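You operate a simulated robot arm through the tools that you are given. There is no shell and no other tool. Be economical: measure what you need, move in short steps, check, and stop when the job is done.

You are at the controls of a simulated robot arm. One attempt, no reset.

Task
Check slide 52 in the viewer and file it as the screen says.
Fine: camera arm over it, viewer on, focus till SHARP, save once; PASS goes in the green tray, HOLD in the red; arm aside and viewer off. Where these are worked on the way, their far stop is far enough and under half their travel is too little: camera arm.

The check looks at the end state, three seconds after you hand in, the way a careful person would. Anything else that was tipped, shoved, dropped, spilled or broken makes it a failure.

Robot
A 6-joint arm with a two-finger gripper, on a carriage that runs on a rail from [0, -1324] to [0, 1016] (x, y) and turns from -122 to 210 degrees about z. Base frame: it is fixed where the carriage stands at the start and does not move with it; the origin is on the floor, on the carriage's upright axis, x ahead of it, y to its left, z up. Units: mm, degrees, N and s.
Its first joint turns from -166.0 to 166.0 degrees. Places, roughly: blue viewer handle [800, 600, 900]; camera arm [900, 900, 1000]; stage of the slide viewer [700, 800, 900]; viewer screen [1000, 800, 1000]; viewer switch [700, 700, 900]. Payload 5 kg.
The tool frame sits at the grasp point between the pads (the TCP): z along the fingers, y along the line on which they close. The tips reach 30 mm beyond it. The gripper opens to 176 mm. The gripper's body begins 153 mm behind the TCP.
Orientation is told as [roll, pitch, yaw] about the base's x, y, z axes, in that order, counted from this pose: with the fingers straight down and closing along the base's y, the tool's x points along the base's -x, its y along +y and its z along -z.

Tools
- The arm moves only by the tool drive_tool. Its argument "commands" is a list of rows, each a list of 7 numbers: the shift along the tool's x, y, z in mm, then the turn, a rotation vector about the tool's x, y, z in degrees, then the opening in per cent of the stroke, from 0 (shut) to 100 (fully open). In form: [[x, y, z, ax, ay, az, claw], ...]. A call has 1 to 8 rows; each row shifts and turns the commanded pose from where the row before left it, along the tool's axes as they then stand. Each row takes 0.2 s and may step no farther than 50 mm and 8.6 degrees from the row before; otherwise, or with a gripper value out of range, the whole call is refused. A pose out of reach is approached as far as the arm can. The call stops where the force on the tool passes 40 N (or 10 N more than at its start, if that is more) or the arm is blocked; 0.2 s more then pass. The fingers move at their own pace and stop on an object; they squeeze with about 38 N. The grip force told is the motor's: it shows also when the fingers shut on nothing. Time passes only in rows, and 0.2 s behind the last, so rows that do not move let the fingers close. The reply holds the time, the measured pose of the TCP, the force on the tool along the base axes, the opening and the grip force, in the units named above and with some noise, with the torque about the TCP (base axes, N m) and any sound that the robot's microphone picked up, and new pictures: "pictures" is both (left out), scene, wrist or none.
- Cameras (640 x 400 px; columns grow to the right, rows downward): "scene" is now at [74.7, 216.3, 1723]; the picture's right is [0.22, -0.98, 0.00], its down [-0.63, -0.14, -0.77] and it looks along [0.75, 0.17, -0.64] (base axes); focal length 258 px, centre (320, 200). "wrist" rides on the gripper at [67, -9, -183] in the tool frame; the picture's right is [0.14, 0.99, 0.00], its down [-0.92, 0.13, -0.36] and it looks along [-0.36, 0.05, 0.93] (tool axes); focal length 251 px, centre (320, 200). There is no depth. A picture from a camera that has moved, and an enlarged one, comes with that camera's place and axes in the base frame and with its lens. The place of the scene camera against the robot may be out by one fixed shift of up to 25 mm in any direction.
- slide_trunk(by): slides the trunk up (or, below 0, down) by that many mm; the arm and the scene camera ride with it, the base frame stays. It gives what a move gives, with no picture.
- drive_base(legs): drives the robot by 1 to 6 legs, each [ahead, left, turn to the left] in mm, mm and degrees, along the robot's own axes; the way and the turn of a leg run together, so that a leg with both is an arc; at most 1500 mm and 180 degrees a leg. The arm and the cameras ride along, it lands a little off, and it stops where it bumps. It keeps to its track: a leg is cut to what the track allows. It gives what a move gives, and a new picture of the scene camera.
- turn_head(pan, tilt): turns the head with the scene camera to pan (to the left, within 120 degrees either way) and tilt (down, from -29 to 69), counted from straight ahead of the robot. It gives what a move gives, and a new picture of the scene camera.
- enlarge(camera, box): a new picture of the part [left, top, right, bottom] of that camera's present view, enlarged. The clock stands still meanwhile.
- finish_job(): hands the job in; it is judged then, once.

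Go step by step. Nothing tells you exact positions but the pictures and the camera data: compare them with the known pose of the tool, close in by small moves and look again before you grip or let go. The budget is 120 turns and 260 pictures, counting those below and the enlarged ones. Unless the task says otherwise, let go and move clear before handing in, and close with one line.

The tools are called by a JSON object that holds its "api" and its "payload". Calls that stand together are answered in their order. drive_tool: Moves the arm, as the interface text tells. Its arguments: {"type":"object","properties":{"commands":{"type":"array","items":{"type":"array","items":{"type":"number"}}},"pictures":{"type":"string","enum":["both","scene","wrist","none"]}},"required":["commands"]} The other tools are called the same way: slide_trunk (by) slides the trunk up or down; drive_base (legs) drives the base; turn_head (pan, tilt) turns the head that bears the scene camera; enlarge (camera, box) takes an enlarged picture of a part of a camera's view; finish_job () hands the job in.

At the start:

```text
clock: 0.0
eef_pos: [634.8, 205.0, 1301.4]
orientation: [0.0, -0.1, 0.0]
wrist_force: [0.5, 0.5, 0.3]
wrist_torque: [-0.03, -0.03, 0.02]
grip_width: 175.9
finger_force: 0.1
trunk travel left (down, up): [-275.0, 75.0]
robot x, y, heading: [0.3, 2.3, -0.2]
head pan, tilt: [12.6, 39.9]
```

scene: 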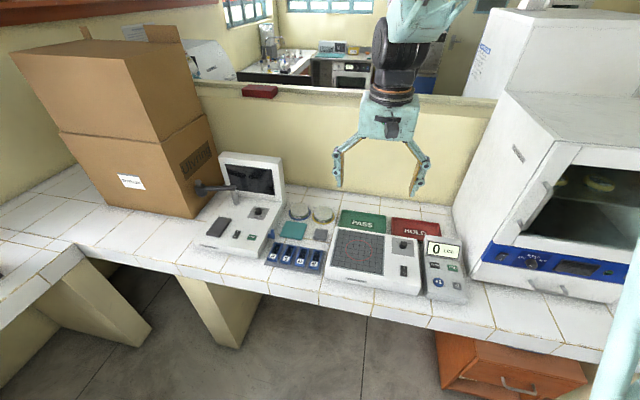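
wrist: 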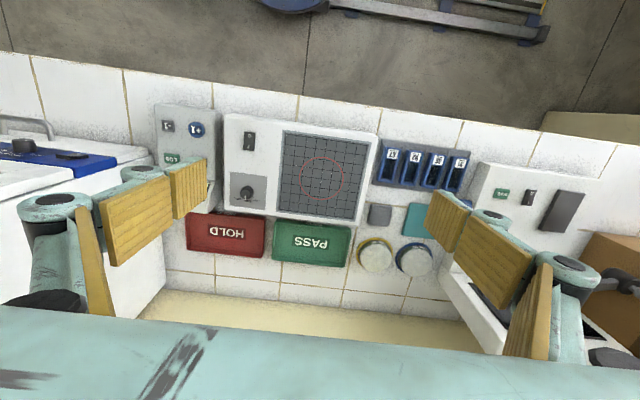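

I see the bench: slide viewer on the left with screen, a slide rack with blue handles, the trays, and a different device (light table) in the middle. I'll enlarge to read the details.

{"api": "enlarge", "payload": {"camera": "scene", "box": [190, 140, 350, 280]}}

{"api": "enlarge", "payload": {"camera": "wrist", "box": [360, 120, 640, 300]}}

```text
2.86 times, centred on (270, 210) of scene
camera zoom: at [74.7, 216.3, 1723.0], right [0.22, -0.98, 0.0], down [-0.63, -0.14, -0.77], along [0.75, 0.17, -0.64], focal length 737 px, centre (463, 171)
```

zoom: 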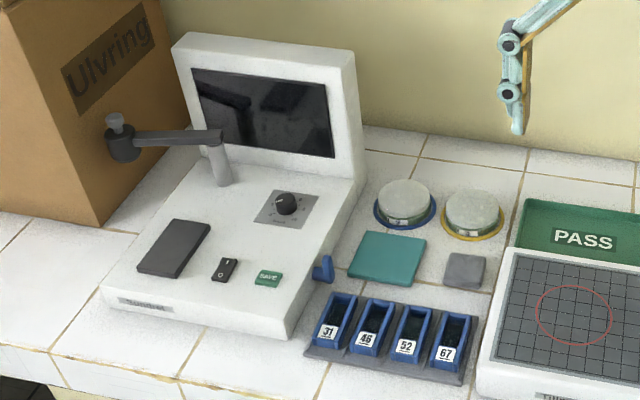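

```text
2.22 times, centred on (500, 210) of wrist
camera zoom: at [569.3, 195.3, 1485.3], right [-0.14, 0.99, 0.0], down [0.92, 0.13, 0.36], along [0.36, 0.05, -0.93], focal length 559 px, centre (-80, 178)
```

zoom: 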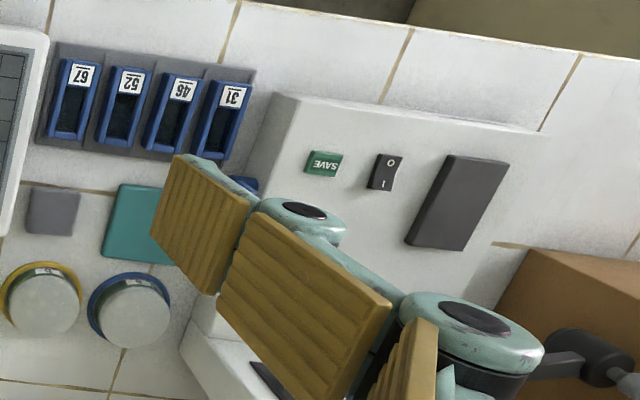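

The viewer has stage, switch, SAVE, focus knob and swinging camera arm, and a blue handle on its right side; the slides sit in the rack in blue holders. I'll drive left to work there and look more closely.

{"api": "drive_base", "payload": {"legs": [[0, 350, 0]]}}

{"api": "turn_head", "payload": {"pan": 10, "tilt": 45}}

{"api": "drive_tool", "payload": {"commands": [[0, 0, 0, 0, 0, 0, 20], [0, 0, 0, 0, 0, 0, 20], [0, 0, 0, 0, 0, 0, 20], [0, 0, 0, 0, 0, 0, 20], [0, 0, 0, 0, 0, 0, 20]]}}

```text
clock: 2.4
eef_pos: [635.1, 550.8, 1300.6]
orientation: [-0.1, 0.0, -0.1]
wrist_force: [0.2, -0.5, -0.6]
wrist_torque: [-0.02, -0.02, 0.0]
grip_width: 176.1
finger_force: 0.0
trunk travel left (down, up): [-275.0, 75.0]
robot x, y, heading: [1.7, 347.4, -0.0]
head pan, tilt: [12.6, 39.9]
camera scene: at [75.3, 564.1, 1722.9], right [0.21, -0.98, 0.0], down [-0.63, -0.14, -0.77], along [0.75, 0.16, -0.64], focal length 258 px, centre (320, 200)
```

scene: 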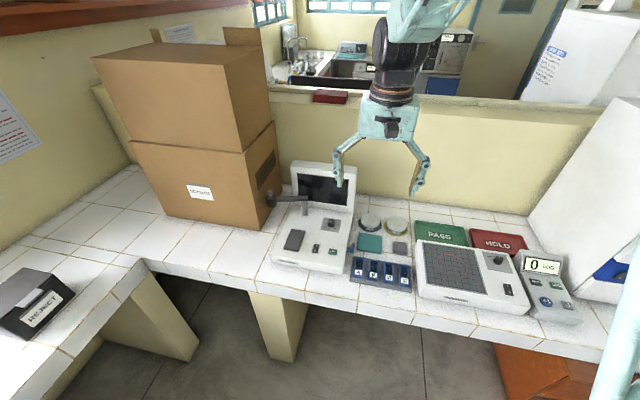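

```text
clock: 3.0
eef_pos: [637.1, 550.1, 1301.4]
orientation: [0.0, 0.0, -0.2]
wrist_force: [-0.3, -0.2, 0.6]
wrist_torque: [-0.03, 0.0, -0.03]
grip_width: 175.9
finger_force: 0.1
trunk travel left (down, up): [-275.0, 75.0]
robot x, y, heading: [0.1, 349.7, -0.1]
head pan, tilt: [10.0, 45.0]
camera scene: at [72.3, 559.6, 1715.6], right [0.17, -0.99, 0.0], down [-0.7, -0.12, -0.71], along [0.7, 0.12, -0.71], focal length 258 px, centre (320, 200)
```

scene: 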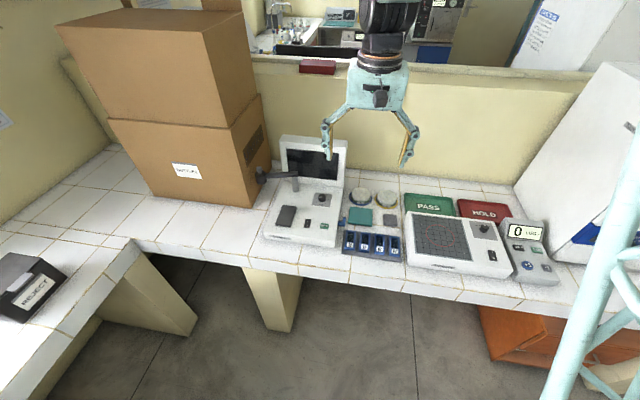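

```text
clock: 4.2
eef_pos: [636.4, 551.1, 1301.5]
orientation: [0.0, -0.1, -0.2]
wrist_force: [-0.6, -1.0, 0.4]
wrist_torque: [0.0, 0.01, -0.01]
grip_width: 35.6
finger_force: 0.1
trunk travel left (down, up): [-275.0, 75.0]
robot x, y, heading: [1.1, 351.0, -0.5]
head pan, tilt: [10.0, 45.0]
camera scene: at [72.3, 559.6, 1715.5], right [0.17, -0.99, 0.0], down [-0.7, -0.12, -0.71], along [0.7, 0.12, -0.71], focal length 258 px, centre (320, 200)
camera wrist: at [569.8, 541.4, 1485.3], right [-0.14, 0.99, 0.0], down [0.92, 0.13, 0.36], along [0.36, 0.05, -0.93], focal length 251 px, centre (320, 200)
```

scene: 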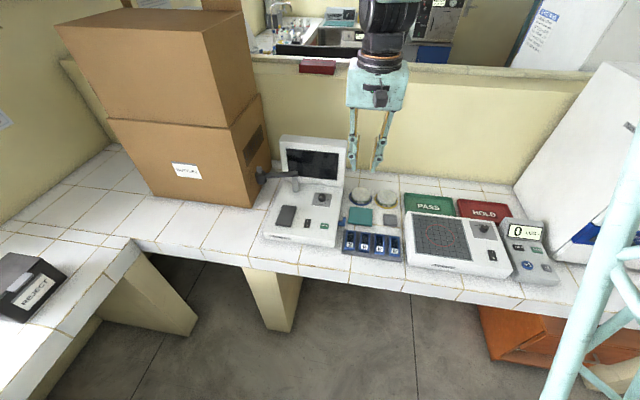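
wrist: 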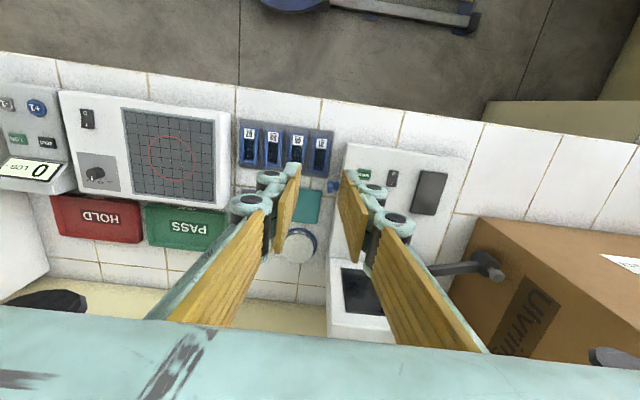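

{"api": "enlarge", "payload": {"camera": "scene", "box": [240, 120, 420, 270]}}

{"api": "enlarge", "payload": {"camera": "wrist", "box": [220, 100, 480, 340]}}

```text
2.67 times, centred on (330, 195) of scene
camera zoom: at [72.3, 559.6, 1715.5], right [0.17, -0.99, 0.0], down [-0.7, -0.12, -0.71], along [0.7, 0.12, -0.71], focal length 688 px, centre (293, 213)
```

zoom: 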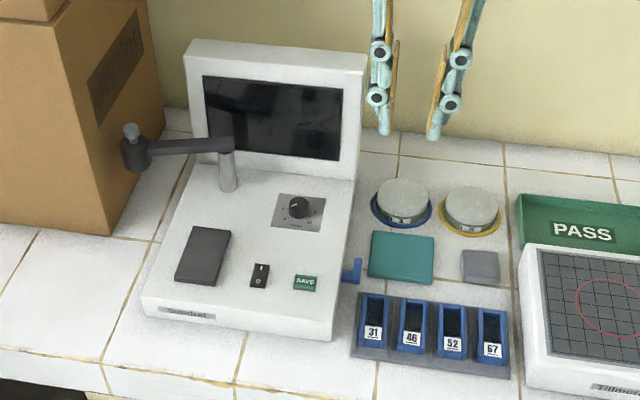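

```text
1.67 times, centred on (350, 220) of wrist
camera zoom: at [569.8, 541.4, 1485.3], right [-0.14, 0.99, 0.0], down [0.92, 0.13, 0.36], along [0.36, 0.05, -0.93], focal length 419 px, centre (270, 167)
```

zoom: 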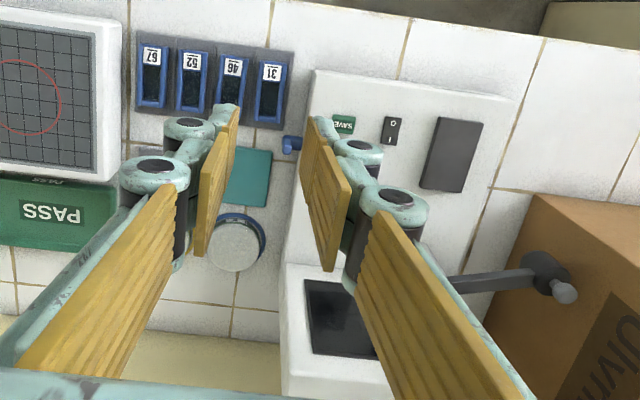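

{"api": "drive_tool", "payload": {"commands": [[20, 35, 40, 0, 0, 0, 20], [20, 35, 40, 0, 0, 0, 20], [20, 35, 40, 0, 0, 0, 20], [20, 35, 40, 0, 0, 0, 20], [0, 0, 0, 0, 0, 0, 20]], "pictures": "wrist"}}

{"api": "enlarge", "payload": {"camera": "wrist", "box": [150, 80, 310, 180]}}

{"api": "enlarge", "payload": {"camera": "scene", "box": [255, 180, 355, 245]}}

```text
refused: row 1 steps farther than a row can; nothing moved
```

```text
4.00 times, centred on (230, 130) of wrist
camera zoom: at [569.8, 541.4, 1485.3], right [-0.14, 0.99, 0.0], down [0.92, 0.13, 0.36], along [0.36, 0.05, -0.93], focal length 1006 px, centre (680, 480)
```

zoom: 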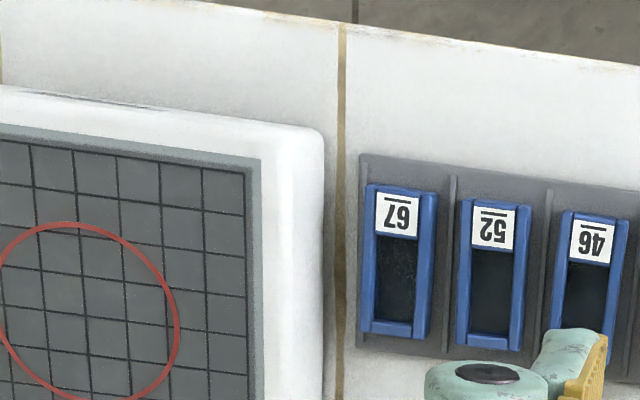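

```text
6.15 times, centred on (305, 212) of scene
camera zoom: at [72.3, 559.6, 1715.5], right [0.17, -0.99, 0.0], down [-0.7, -0.12, -0.71], along [0.7, 0.12, -0.71], focal length 1588 px, centre (412, 123)
```

zoom: 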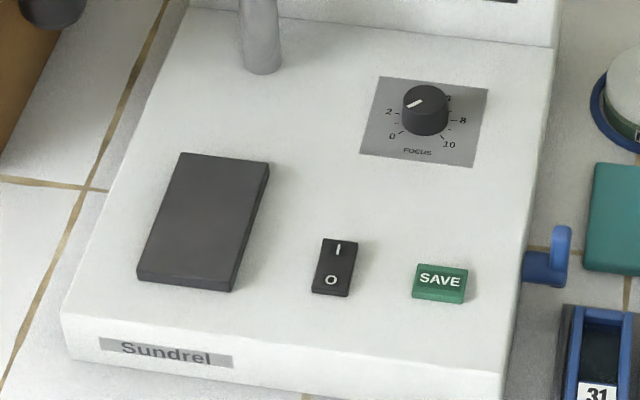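

{"api": "drive_tool", "payload": {"commands": [[0, -25, 40, 0, 0, 0, 50], [0, -25, 40, 0, 0, 0, 50], [0, -25, 40, 0, 0, 0, 50], [0, -25, 40, 0, 0, 0, 50], [0, 0, 48, 0, 0, 0, 50], [0, 0, 48, 0, 0, 0, 50], [0, 0, 0, 0, 0, 0, 50]]}}

{"api": "enlarge", "payload": {"camera": "wrist", "box": [240, 0, 480, 150]}}

```text
clock: 5.8
eef_pos: [636.6, 449.6, 1044.0]
orientation: [0.0, 0.1, -0.1]
wrist_force: [0.6, 1.0, -0.4]
wrist_torque: [0.0, 0.23, 0.0]
grip_width: 88.1
finger_force: 0.1
trunk travel left (down, up): [-275.0, 75.0]
robot x, y, heading: [-0.1, 349.2, -0.4]
head pan, tilt: [10.0, 45.0]
camera scene: at [73.8, 559.7, 1715.5], right [0.17, -0.99, 0.0], down [-0.7, -0.12, -0.71], along [0.7, 0.12, -0.71], focal length 258 px, centre (320, 200)
camera wrist: at [570.0, 440.6, 1228.0], right [-0.14, 0.99, 0.0], down [0.92, 0.13, 0.36], along [0.36, 0.05, -0.93], focal length 251 px, centre (320, 200)
```

scene: 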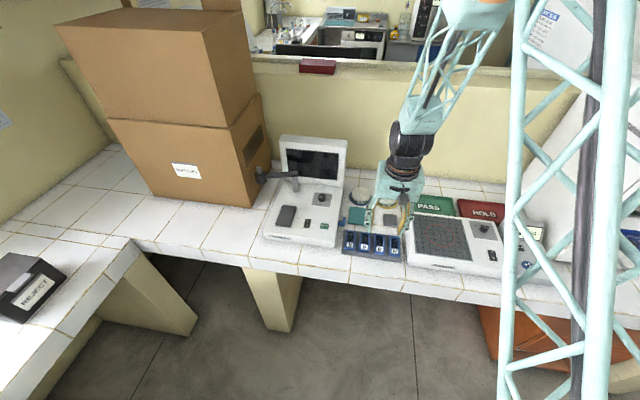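
wrist: 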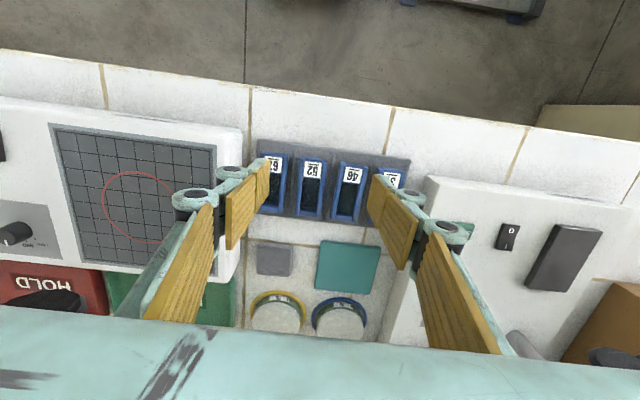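

```text
2.67 times, centred on (360, 75) of wrist
camera zoom: at [570.0, 440.6, 1228.0], right [-0.14, 0.99, 0.0], down [0.92, 0.13, 0.36], along [0.36, 0.05, -0.93], focal length 670 px, centre (213, 533)
```

zoom: 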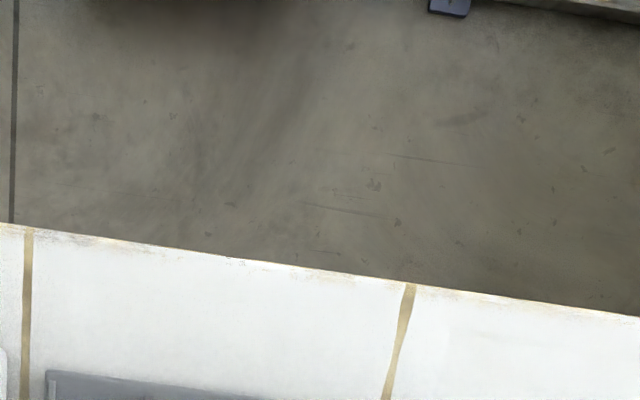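

{"api": "enlarge", "payload": {"camera": "wrist", "box": [240, 130, 432, 250]}}

{"api": "enlarge", "payload": {"camera": "scene", "box": [330, 210, 426, 270]}}

```text
3.33 times, centred on (336, 190) of wrist
camera zoom: at [570.0, 440.6, 1228.0], right [-0.14, 0.99, 0.0], down [0.92, 0.13, 0.36], along [0.36, 0.05, -0.93], focal length 838 px, centre (267, 233)
```

zoom: 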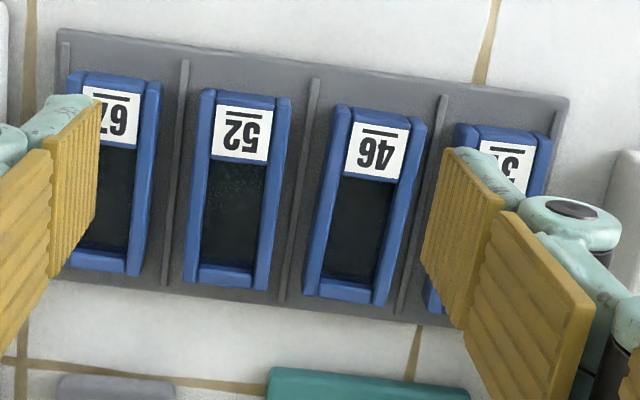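

```text
6.67 times, centred on (378, 240) of scene
camera zoom: at [73.8, 559.7, 1715.5], right [0.17, -0.99, 0.0], down [-0.7, -0.12, -0.71], along [0.7, 0.12, -0.71], focal length 1720 px, centre (-67, -67)
```

zoom: 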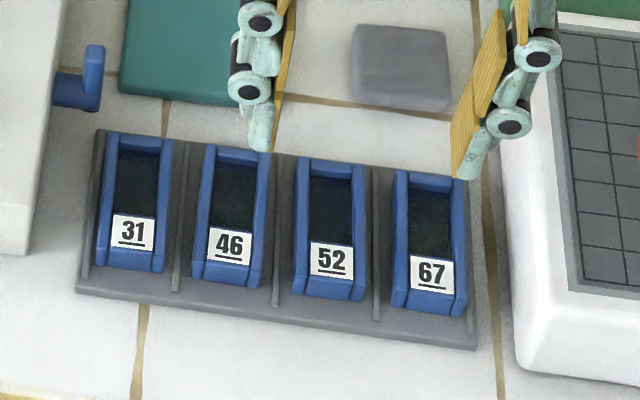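

Slide 52 lies at about (690, 443), ~38 × 90 mm, top near z 875. I'll turn the gripper 90° to grip it along its length, clear of its neighbours, and look again.

{"api": "drive_tool", "payload": {"commands": [[-43, -6, 0, 0, 0, 0, 66], [-10, 0, 0, 0, 0, -8.2, 66], [0, 0, 0, 0, 0, -8.2, 66], [0, 0, 0, 0, 0, -8.2, 66], [0, 0, 0, 0, 0, -8.2, 66], [0, 0, 0, 0, 0, -8.2, 66], [0, 0, 0, 0, 0, -8.2, 66]], "pictures": "none"}}

{"api": "drive_tool", "payload": {"commands": [[0, 0, 0, 0, 0, -8.2, 66], [0, 0, 0, 0, 0, -8.2, 66], [0, 0, 0, 0, 0, -8.2, 66], [0, 0, 0, 0, 0, -8.2, 66], [0, 0, 0, 0, 0, -8, 66], [0, 0, 40, 0, 0, 0, 66], [0, 0, 0, 0, 0, 0, 66]]}}

{"api": "enlarge", "payload": {"camera": "wrist", "box": [224, 140, 416, 260]}}

```text
clock: 7.4
eef_pos: [689.7, 444.9, 1046.6]
orientation: [0.0, -0.1, 49.1]
wrist_force: [0.1, -0.5, -0.1]
wrist_torque: [-0.03, 0.01, -0.02]
grip_width: 116.3
finger_force: 0.1
trunk travel left (down, up): [-275.0, 75.0]
robot x, y, heading: [-1.1, 347.9, -0.2]
head pan, tilt: [10.0, 45.0]
```

```text
clock: 9.0
eef_pos: [689.8, 443.7, 1004.7]
orientation: [0.1, 0.0, 89.9]
wrist_force: [1.1, 0.6, -2.2]
wrist_torque: [-0.05, 0.26, 0.02]
grip_width: 116.1
finger_force: 0.0
trunk travel left (down, up): [-275.0, 75.0]
robot x, y, heading: [-2.4, 348.6, -0.2]
head pan, tilt: [10.0, 45.0]
camera scene: at [74.4, 559.8, 1715.4], right [0.17, -0.99, 0.0], down [-0.7, -0.12, -0.71], along [0.7, 0.12, -0.71], focal length 258 px, centre (320, 200)
camera wrist: at [700.3, 378.0, 1187.9], right [-0.99, -0.14, 0.0], down [-0.13, 0.92, 0.36], along [-0.05, 0.36, -0.93], focal length 251 px, centre (320, 200)
```

scene: 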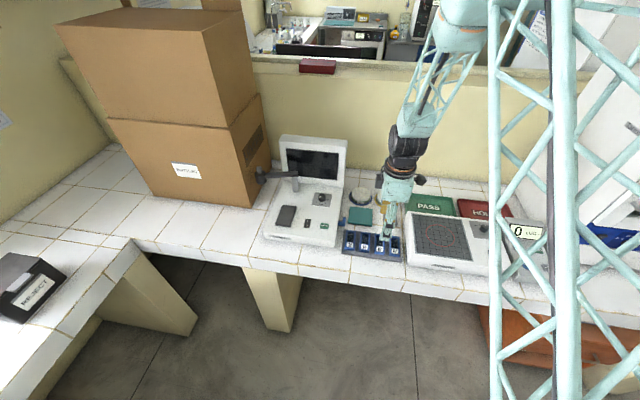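
wrist: 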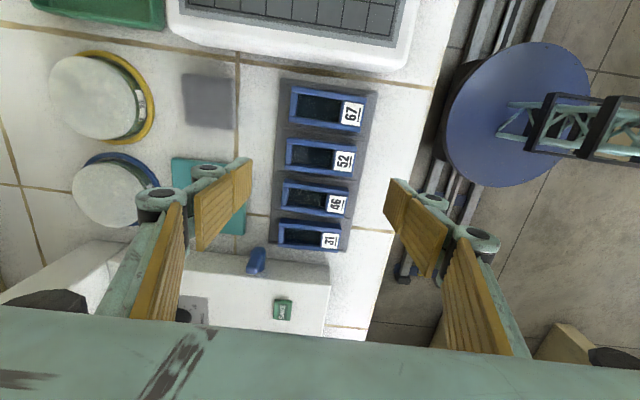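

```text
3.33 times, centred on (320, 200) of wrist
camera zoom: at [700.3, 378.0, 1187.9], right [-0.99, -0.14, 0.0], down [-0.13, 0.92, 0.36], along [-0.05, 0.36, -0.93], focal length 838 px, centre (320, 200)
```

zoom: 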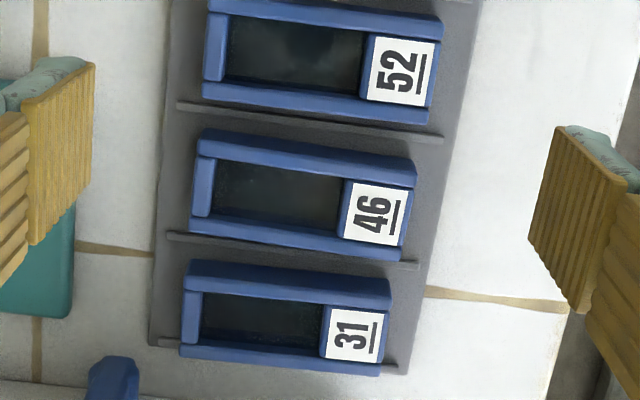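

{"api": "drive_tool", "payload": {"commands": [[0, 0, 40, 0, 0, 0, 66], [0, 0, 35, 0, 0, 0, 66], [0, 0, 20, 0, 0, 0, 66], [0, 0, 0, 0, 0, 0, 66]]}}

{"api": "enlarge", "payload": {"camera": "wrist", "box": [200, 80, 440, 230]}}

{"api": "enlarge", "payload": {"camera": "scene", "box": [330, 205, 426, 265]}}

```text
clock: 10.0
eef_pos: [689.0, 445.0, 910.9]
orientation: [0.1, 0.0, 89.8]
wrist_force: [-0.6, -0.2, 0.8]
wrist_torque: [-0.02, -0.04, -0.01]
grip_width: 116.0
finger_force: 0.1
trunk travel left (down, up): [-275.0, 75.0]
robot x, y, heading: [-3.0, 345.4, -0.1]
head pan, tilt: [10.0, 45.0]
camera scene: at [72.2, 559.6, 1715.6], right [0.17, -0.99, 0.0], down [-0.7, -0.12, -0.71], along [0.7, 0.12, -0.71], focal length 258 px, centre (320, 200)
camera wrist: at [698.1, 378.2, 1094.5], right [-0.99, -0.14, 0.0], down [-0.13, 0.92, 0.36], along [-0.05, 0.36, -0.93], focal length 251 px, centre (320, 200)
```

scene: 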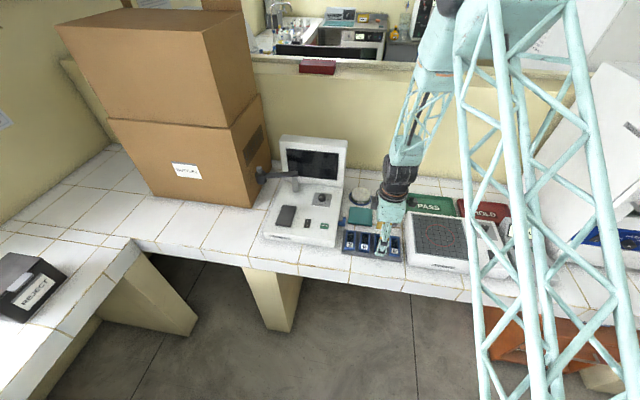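
wrist: 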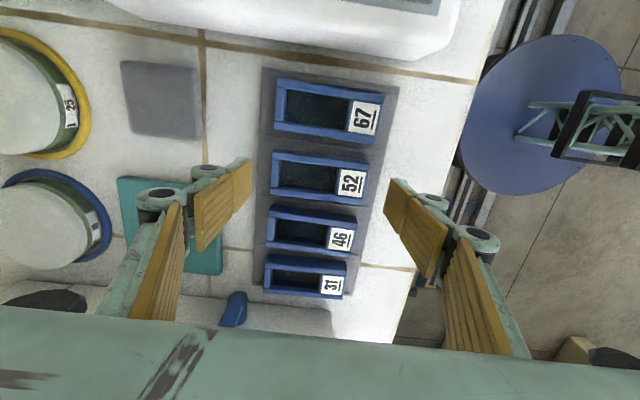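

```text
2.67 times, centred on (320, 155) of wrist
camera zoom: at [698.1, 378.2, 1094.5], right [-0.99, -0.14, 0.0], down [-0.13, 0.92, 0.36], along [-0.05, 0.36, -0.93], focal length 670 px, centre (320, 320)
```

zoom: 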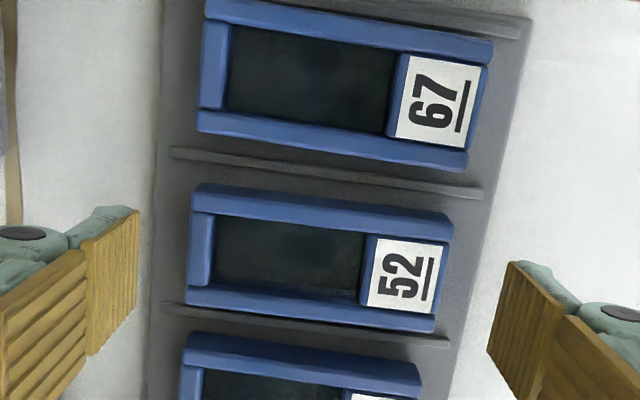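

```text
6.67 times, centred on (378, 235) of scene
camera zoom: at [72.2, 559.6, 1715.6], right [0.17, -0.99, 0.0], down [-0.7, -0.12, -0.71], along [0.7, 0.12, -0.71], focal length 1720 px, centre (-67, -33)
```

zoom: 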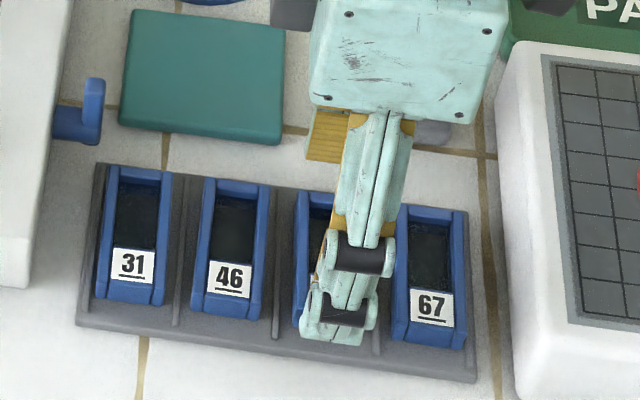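

{"api": "drive_tool", "payload": {"commands": [[2, 1.5, 6, 0, 0, 0, 66], [0, 0, 6, 0, 0, 0, 66], [0, 0, 0, 0, 0, 0, 66]], "pictures": "wrist"}}

{"api": "enlarge", "payload": {"camera": "scene", "box": [350, 220, 414, 260]}}

```text
clock: 10.8
eef_pos: [687.0, 443.3, 898.0]
orientation: [0.0, 0.1, 89.8]
wrist_force: [0.3, 0.6, 0.2]
wrist_torque: [0.02, 0.04, -0.01]
grip_width: 116.2
finger_force: 0.1
trunk travel left (down, up): [-275.0, 75.0]
robot x, y, heading: [1.5, 344.8, -0.0]
head pan, tilt: [10.0, 45.0]
camera wrist: at [696.7, 375.9, 1082.1], right [-0.99, -0.14, 0.0], down [-0.13, 0.92, 0.36], along [-0.05, 0.36, -0.93], focal length 251 px, centre (320, 200)
```

wrist: 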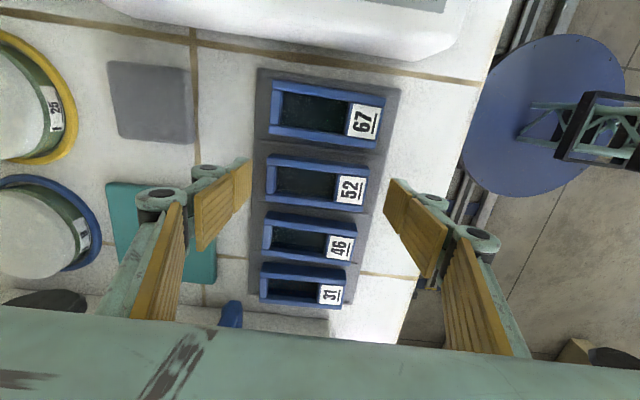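

```text
10.00 times, centred on (382, 240) of scene
camera zoom: at [72.5, 559.6, 1715.5], right [0.17, -0.99, 0.0], down [-0.7, -0.12, -0.71], along [0.7, 0.12, -0.71], focal length 2580 px, centre (-300, -200)
```

zoom: 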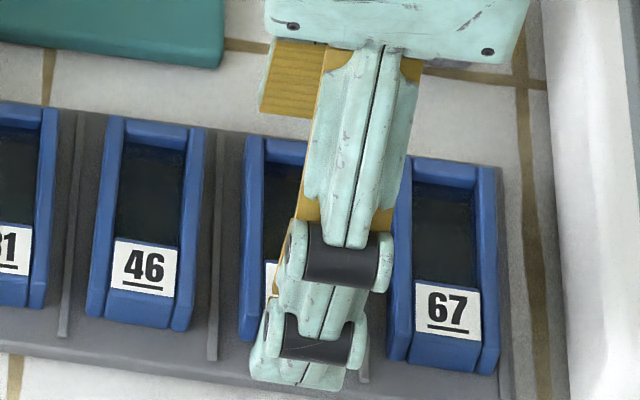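

{"api": "drive_tool", "payload": {"commands": [[0, 3, 3, 0, 0, 0, 66], [0, 0, 2, 0, 0, 0, 66], [0, 0, 2, 0, 0, 0, 66], [0, 0, 0, 0, 0, 0, 66]], "pictures": "wrist"}}

{"api": "enlarge", "payload": {"camera": "wrist", "box": [180, 110, 440, 270]}}

```text
clock: 11.8
eef_pos: [683.9, 441.3, 893.1]
orientation: [0.0, 0.0, 89.8]
wrist_force: [-0.2, 0.5, 0.4]
wrist_torque: [-0.01, 0.01, 0.0]
grip_width: 115.8
finger_force: 0.0
trunk travel left (down, up): [-275.0, 75.0]
robot x, y, heading: [0.9, 347.3, -0.4]
head pan, tilt: [10.0, 45.0]
camera wrist: at [694.0, 375.5, 1075.6], right [-0.99, -0.14, 0.0], down [-0.13, 0.92, 0.36], along [-0.05, 0.36, -0.93], focal length 251 px, centre (320, 200)
```

wrist: 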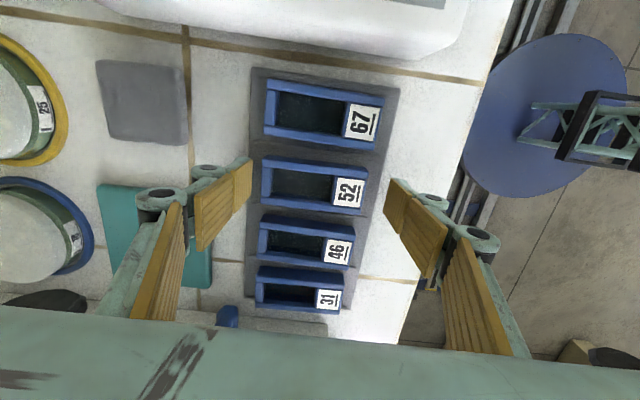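

```text
2.46 times, centred on (310, 190) of wrist
camera zoom: at [694.0, 375.5, 1075.6], right [-0.99, -0.14, 0.0], down [-0.13, 0.92, 0.36], along [-0.05, 0.36, -0.93], focal length 619 px, centre (345, 225)
```

zoom: 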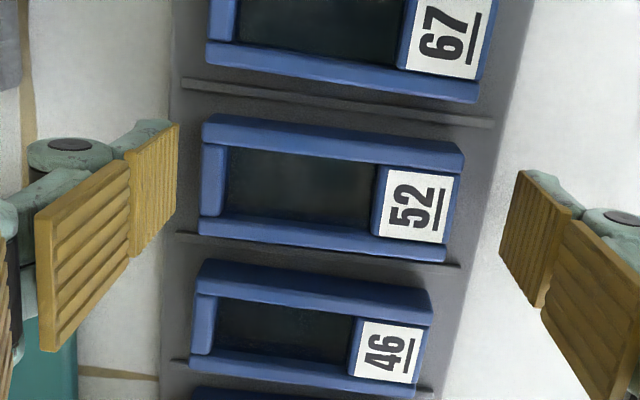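

{"api": "drive_tool", "payload": {"commands": [[-0.5, -6.7, 1, 0, 0, 0, 66], [0, 0, 0, 0, 0, 0, 56], [0, 0, 0, 0, 0, 0, 40], [0, 0, 0, 0, 0, 0, 40], [0, 0, 0, 0, 0, 0, 40]], "pictures": "wrist"}}

```text
clock: 13.0
eef_pos: [690.8, 443.4, 890.1]
orientation: [-0.1, 0.0, 89.8]
wrist_force: [0.2, -0.2, 3.7]
wrist_torque: [0.0, 0.11, 0.05]
grip_width: 86.7
finger_force: 37.5
trunk travel left (down, up): [-275.0, 75.0]
robot x, y, heading: [3.1, 349.9, -0.2]
head pan, tilt: [10.0, 45.0]
camera wrist: at [700.6, 376.0, 1074.7], right [-0.99, -0.14, 0.0], down [-0.13, 0.92, 0.36], along [-0.05, 0.36, -0.93], focal length 251 px, centre (320, 200)
```

wrist: 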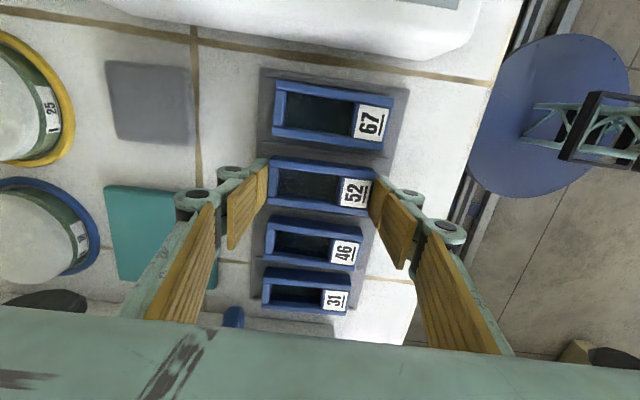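

{"api": "drive_tool", "payload": {"commands": [[0, 0, -10, 0, 0, 0, 40], [0, 0, -30, 0, 0, 0, 40], [0, 0, -45, 0, 0, 0, 40], [0, 0, -45, 0, 0, 0, 40], [0, 0, -45, 0, 0, 0, 40], [0, 0, -25, 0, 0, 0, 40], [0, 0, 0, 0, 0, 0, 40]], "pictures": "wrist"}}

{"api": "drive_base", "payload": {"legs": [[0, 270, 0]]}}

{"api": "drive_tool", "payload": {"commands": [[0, 0, 0, 0, 0, 0, 40]], "pictures": "wrist"}}

```text
clock: 14.6
eef_pos: [691.6, 443.7, 1091.6]
orientation: [0.0, 0.0, 89.8]
wrist_force: [-0.7, 0.4, -0.9]
wrist_torque: [0.01, -0.07, -0.01]
grip_width: 86.6
finger_force: 37.5
trunk travel left (down, up): [-275.0, 75.0]
robot x, y, heading: [1.9, 347.0, 0.0]
head pan, tilt: [10.0, 45.0]
camera wrist: at [701.3, 376.7, 1275.3], right [-0.99, -0.14, 0.0], down [-0.13, 0.92, 0.36], along [-0.05, 0.36, -0.93], focal length 251 px, centre (320, 200)
```

wrist: 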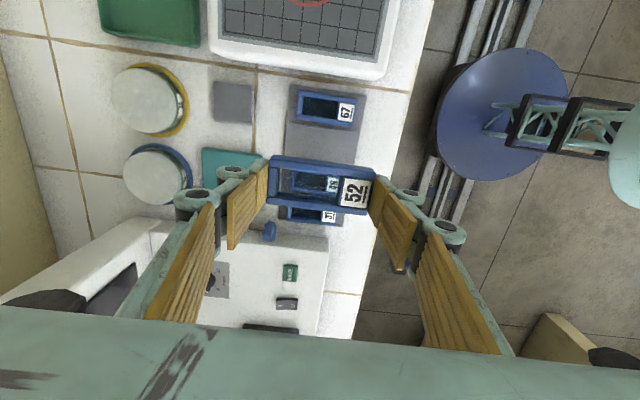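

```text
clock: 16.6
eef_pos: [690.8, 713.4, 1091.3]
orientation: [-0.1, 0.0, 89.8]
wrist_force: [0.9, 0.5, -0.9]
wrist_torque: [-0.02, -0.01, 0.04]
grip_width: 86.6
finger_force: 38.3
trunk travel left (down, up): [-275.0, 75.0]
robot x, y, heading: [0.9, 620.0, -0.3]
head pan, tilt: [10.0, 45.0]
camera scene: at [72.3, 829.1, 1715.5], right [0.17, -0.99, 0.0], down [-0.7, -0.12, -0.71], along [0.7, 0.12, -0.71], focal length 258 px, centre (320, 200)
```

scene: 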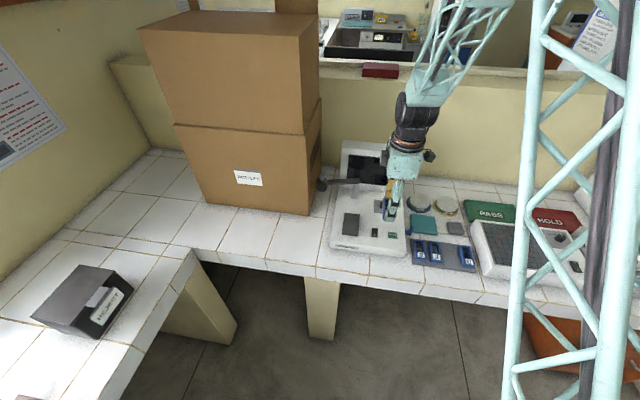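

```text
clock: 17.0
eef_pos: [692.1, 712.6, 1091.8]
orientation: [0.1, 0.0, 89.8]
wrist_force: [-0.8, 0.5, -1.2]
wrist_torque: [0.0, 0.01, 0.0]
grip_width: 86.4
finger_force: 37.9
trunk travel left (down, up): [-275.0, 75.0]
robot x, y, heading: [3.0, 617.2, -0.3]
head pan, tilt: [10.0, 45.0]
camera wrist: at [701.5, 645.9, 1275.0], right [-0.99, -0.14, 0.0], down [-0.13, 0.92, 0.36], along [-0.05, 0.36, -0.93], focal length 251 px, centre (320, 200)
```

wrist: 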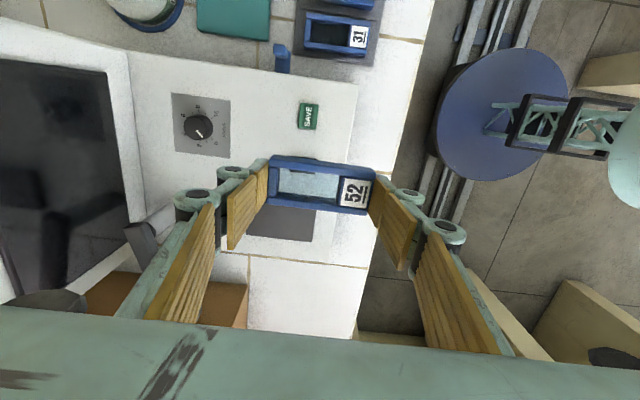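

Slide 52 is held; the stage (dark plate) is at about (732, 830), top z≈913. I'll move above it and look before lowering.

{"api": "drive_tool", "payload": {"commands": [[-40, -14, 0, 0, 0, 0, 40], [-40, -14, 0, 0, 0, 0, 40], [-37, -13, 0, 0, 0, 0, 40], [0, 0, 40, 0, 0, 0, 40], [0, 0, 0, 0, 0, 0, 40]]}}

{"api": "enlarge", "payload": {"camera": "scene", "box": [310, 130, 422, 255]}}

{"api": "enlarge", "payload": {"camera": "wrist", "box": [180, 80, 440, 280]}}

```text
clock: 18.2
eef_pos: [732.7, 829.7, 1048.7]
orientation: [0.1, 0.0, 89.8]
wrist_force: [2.3, 0.6, -1.3]
wrist_torque: [0.05, 0.22, -0.03]
grip_width: 86.7
finger_force: 37.9
trunk travel left (down, up): [-275.0, 75.0]
robot x, y, heading: [-0.4, 613.4, -0.4]
head pan, tilt: [10.0, 45.0]
camera scene: at [73.9, 829.1, 1715.5], right [0.17, -0.99, 0.0], down [-0.7, -0.12, -0.71], along [0.7, 0.12, -0.71], focal length 258 px, centre (320, 200)
camera wrist: at [743.4, 763.7, 1233.2], right [-0.99, -0.13, 0.0], down [-0.13, 0.92, 0.36], along [-0.05, 0.36, -0.93], focal length 251 px, centre (320, 200)
```

scene: 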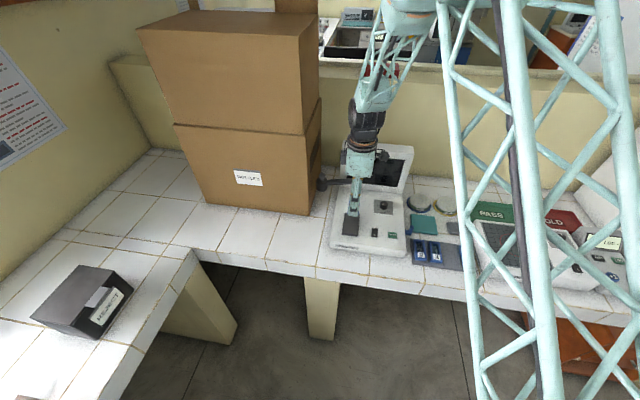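
wrist: 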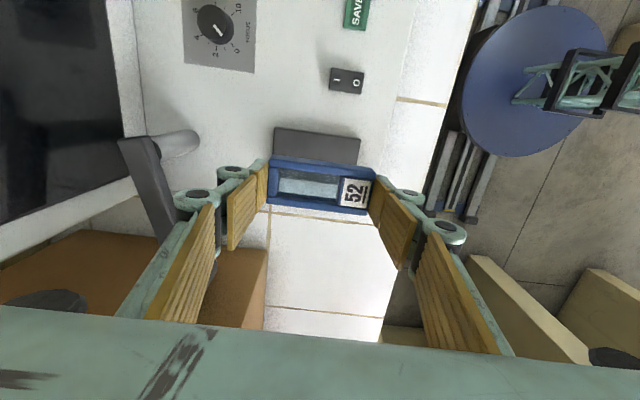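

```text
3.20 times, centred on (366, 192) of scene
camera zoom: at [73.9, 829.1, 1715.5], right [0.17, -0.99, 0.0], down [-0.7, -0.12, -0.71], along [0.7, 0.12, -0.71], focal length 826 px, centre (173, 224)
```

zoom: 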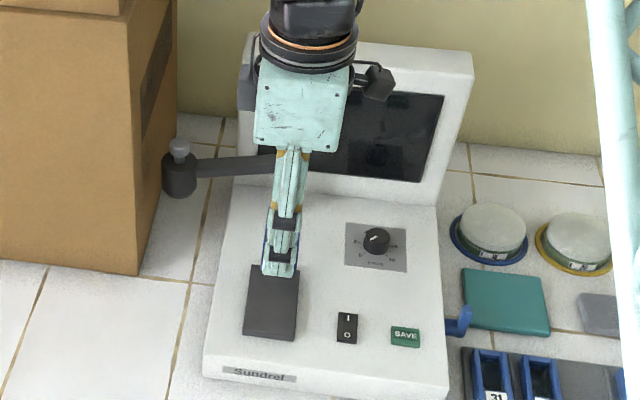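

```text
2.00 times, centred on (310, 180) of wrist
camera zoom: at [743.4, 763.7, 1233.2], right [-0.99, -0.13, 0.0], down [-0.13, 0.92, 0.36], along [-0.05, 0.36, -0.93], focal length 503 px, centre (340, 240)
```

zoom: 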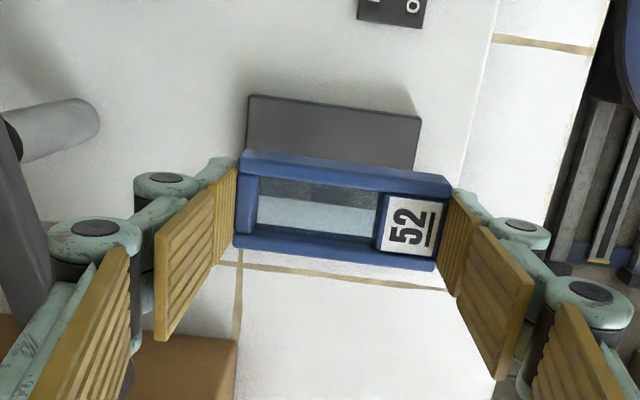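

{"api": "drive_tool", "payload": {"commands": [[0, -5, 40, 0, 0, 0, 40], [0, 0, 35, 0, 0, 0, 40], [0, 0, 13, 0, 0, 0, 40], [0, 0, 0, 0, 0, 0, 40]]}}

{"api": "enlarge", "payload": {"camera": "scene", "box": [324, 185, 404, 245]}}

{"api": "enlarge", "payload": {"camera": "wrist", "box": [180, 80, 440, 280]}}

```text
clock: 19.2
eef_pos: [738.2, 830.7, 963.9]
orientation: [0.0, 0.0, 89.7]
wrist_force: [-1.0, 0.4, -0.2]
wrist_torque: [0.02, -0.06, 0.0]
grip_width: 86.6
finger_force: 38.2
trunk travel left (down, up): [-275.0, 75.0]
robot x, y, heading: [-0.7, 617.8, -0.1]
head pan, tilt: [10.0, 45.0]
camera scene: at [72.0, 829.0, 1715.6], right [0.17, -0.99, 0.0], down [-0.7, -0.12, -0.71], along [0.7, 0.12, -0.71], focal length 258 px, centre (320, 200)
camera wrist: at [747.1, 763.0, 1146.6], right [-0.99, -0.13, 0.0], down [-0.13, 0.92, 0.36], along [-0.05, 0.36, -0.93], focal length 251 px, centre (320, 200)
```

scene: 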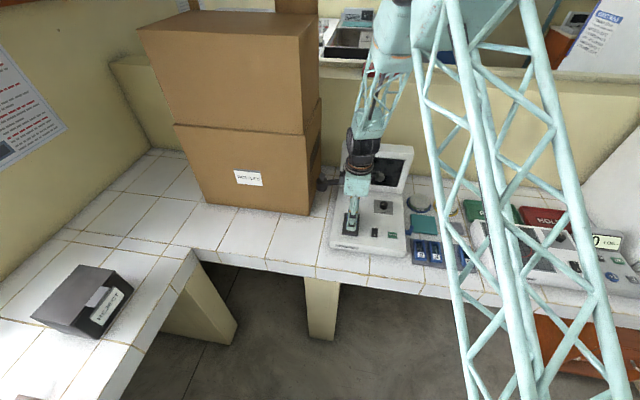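
wrist: 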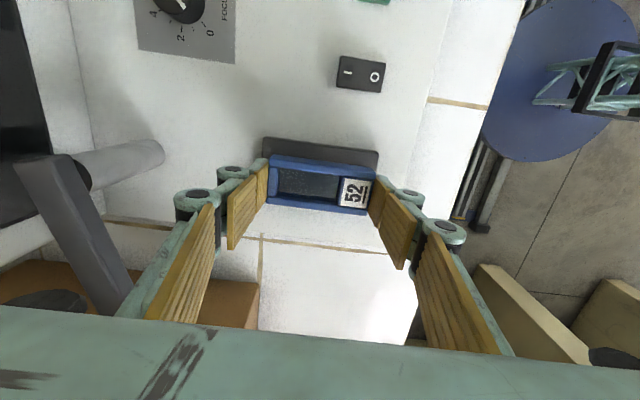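

```text
6.67 times, centred on (364, 215) of scene
camera zoom: at [72.0, 829.0, 1715.6], right [0.17, -0.99, 0.0], down [-0.7, -0.12, -0.71], along [0.7, 0.12, -0.71], focal length 1720 px, centre (27, 100)
```

zoom: 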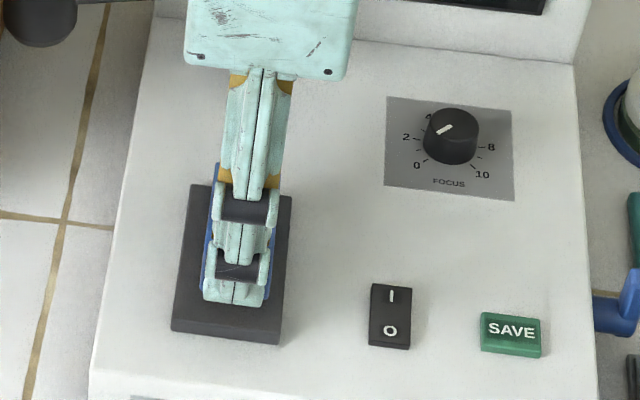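

```text
2.00 times, centred on (310, 180) of wrist
camera zoom: at [747.1, 763.0, 1146.6], right [-0.99, -0.13, 0.0], down [-0.13, 0.92, 0.36], along [-0.05, 0.36, -0.93], focal length 503 px, centre (340, 240)
```

zoom: 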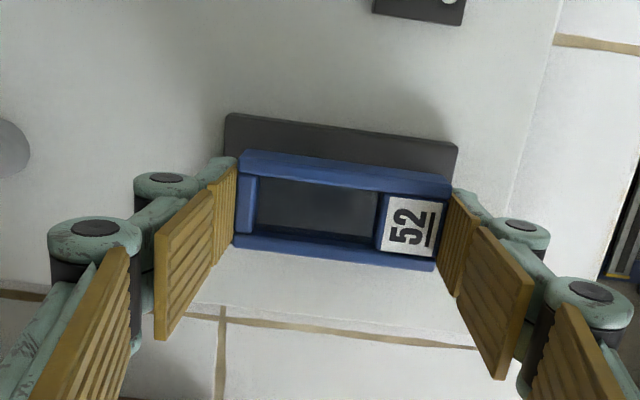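

{"api": "drive_tool", "payload": {"commands": [[0, -1.5, 6, 0, 0, 0, 40], [0, 0, 4, 0, 0, 0, 40], [0, 0, 3, 0, 0, 0, 40], [0, 0, 0, 0, 0, 0, 40]], "pictures": "none"}}

{"api": "drive_tool", "payload": {"commands": [[0, 0, 2, 0, 0, 0, 40], [0, 0, 2, 0, 0, 0, 40], [0, 0, 0, 0, 0, 0, 40]], "pictures": "wrist"}}

```text
clock: 20.2
eef_pos: [739.8, 830.2, 949.4]
orientation: [0.0, 0.0, 89.8]
wrist_force: [0.1, 0.9, -2.6]
wrist_torque: [0.0, 0.03, 0.0]
grip_width: 86.6
finger_force: 38.1
trunk travel left (down, up): [-275.0, 75.0]
robot x, y, heading: [0.2, 615.5, 0.1]
head pan, tilt: [10.0, 45.0]
```

```text
clock: 21.0
eef_pos: [740.9, 830.5, 946.1]
orientation: [0.0, 0.0, 89.8]
wrist_force: [-0.4, 0.8, -0.5]
wrist_torque: [0.01, 0.01, 0.02]
grip_width: 86.6
finger_force: 38.2
trunk travel left (down, up): [-275.0, 75.0]
robot x, y, heading: [2.3, 614.9, -0.1]
head pan, tilt: [10.0, 45.0]
camera wrist: at [749.7, 763.2, 1129.6], right [-0.99, -0.13, 0.0], down [-0.13, 0.92, 0.36], along [-0.05, 0.36, -0.93], focal length 251 px, centre (320, 200)
```

wrist: 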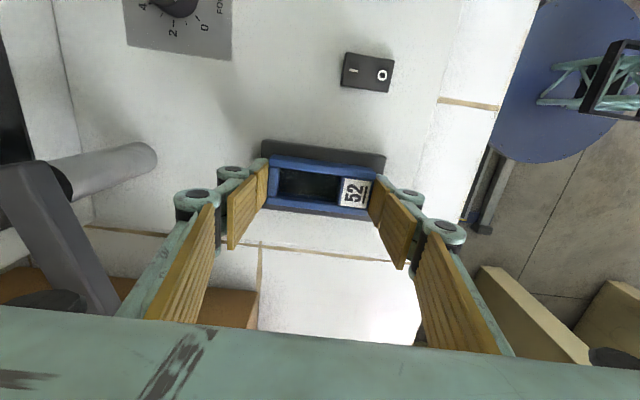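

{"api": "drive_tool", "payload": {"commands": [[0, 0, 2, 0, 0, 0, 40], [0, 0, 2, 0, 0, 0, 40], [0, 0, 0, 0, 0, 0, 40]], "pictures": "none"}}

```text
clock: 21.8
eef_pos: [740.0, 829.5, 943.6]
orientation: [-0.2, 0.1, 89.9]
wrist_force: [-0.1, 1.1, 31.4]
wrist_torque: [0.05, 0.06, 0.02]
grip_width: 86.9
finger_force: 38.0
trunk travel left (down, up): [-275.0, 75.0]
robot x, y, heading: [-1.4, 617.6, -0.1]
head pan, tilt: [10.0, 45.0]
```

Contact with the stage at TCP z≈943.6. I'll ease up slightly, open, and rise.

{"api": "drive_tool", "payload": {"commands": [[0, 0, -1.5, 0, 0, 0, 40], [0, 0, 0, 0, 0, 0, 55], [0, 0, 0, 0, 0, 0, 60], [0, 0, 0, 0, 0, 0, 60], [0, 0, -30, 0, 0, 0, 60], [0, 0, -45, 0, 0, 0, 60], [0, 0, -45, 0, 0, 0, 60], [0, 0, 0, 0, 0, 0, 60]]}}

{"api": "enlarge", "payload": {"camera": "scene", "box": [324, 185, 404, 245]}}

```text
clock: 23.6
eef_pos: [739.1, 829.2, 1063.4]
orientation: [0.1, 0.1, 89.8]
wrist_force: [0.2, -0.2, 1.3]
wrist_torque: [0.02, -0.13, 0.0]
grip_width: 105.5
finger_force: 0.0
trunk travel left (down, up): [-275.0, 75.0]
robot x, y, heading: [0.7, 620.1, -0.1]
head pan, tilt: [10.0, 45.0]
camera scene: at [71.4, 828.8, 1715.5], right [0.17, -0.99, 0.0], down [-0.7, -0.12, -0.71], along [0.7, 0.12, -0.71], focal length 258 px, centre (320, 200)
camera wrist: at [748.5, 763.2, 1247.2], right [-0.99, -0.14, 0.0], down [-0.13, 0.92, 0.36], along [-0.05, 0.36, -0.93], focal length 251 px, centre (320, 200)
```

scene: 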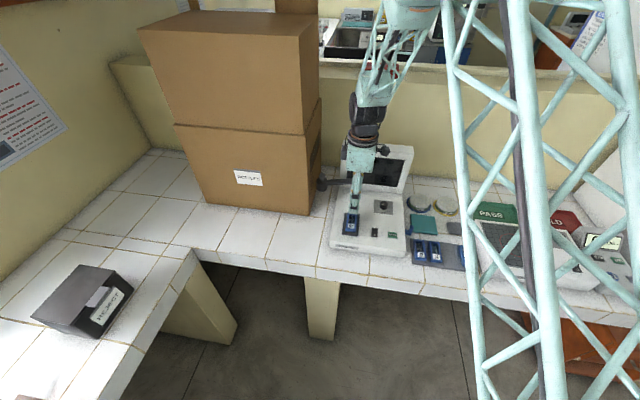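
wrist: 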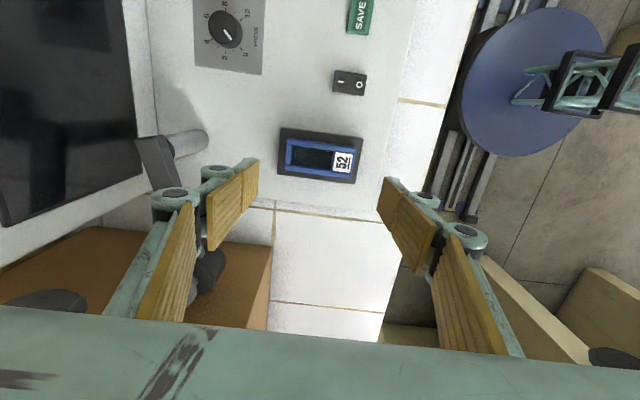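

```text
6.67 times, centred on (364, 215) of scene
camera zoom: at [71.4, 828.8, 1715.5], right [0.17, -0.99, 0.0], down [-0.7, -0.12, -0.71], along [0.7, 0.12, -0.71], focal length 1720 px, centre (27, 100)
```

zoom: 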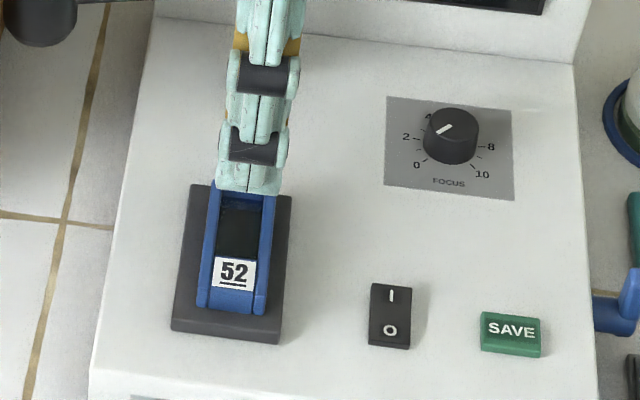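

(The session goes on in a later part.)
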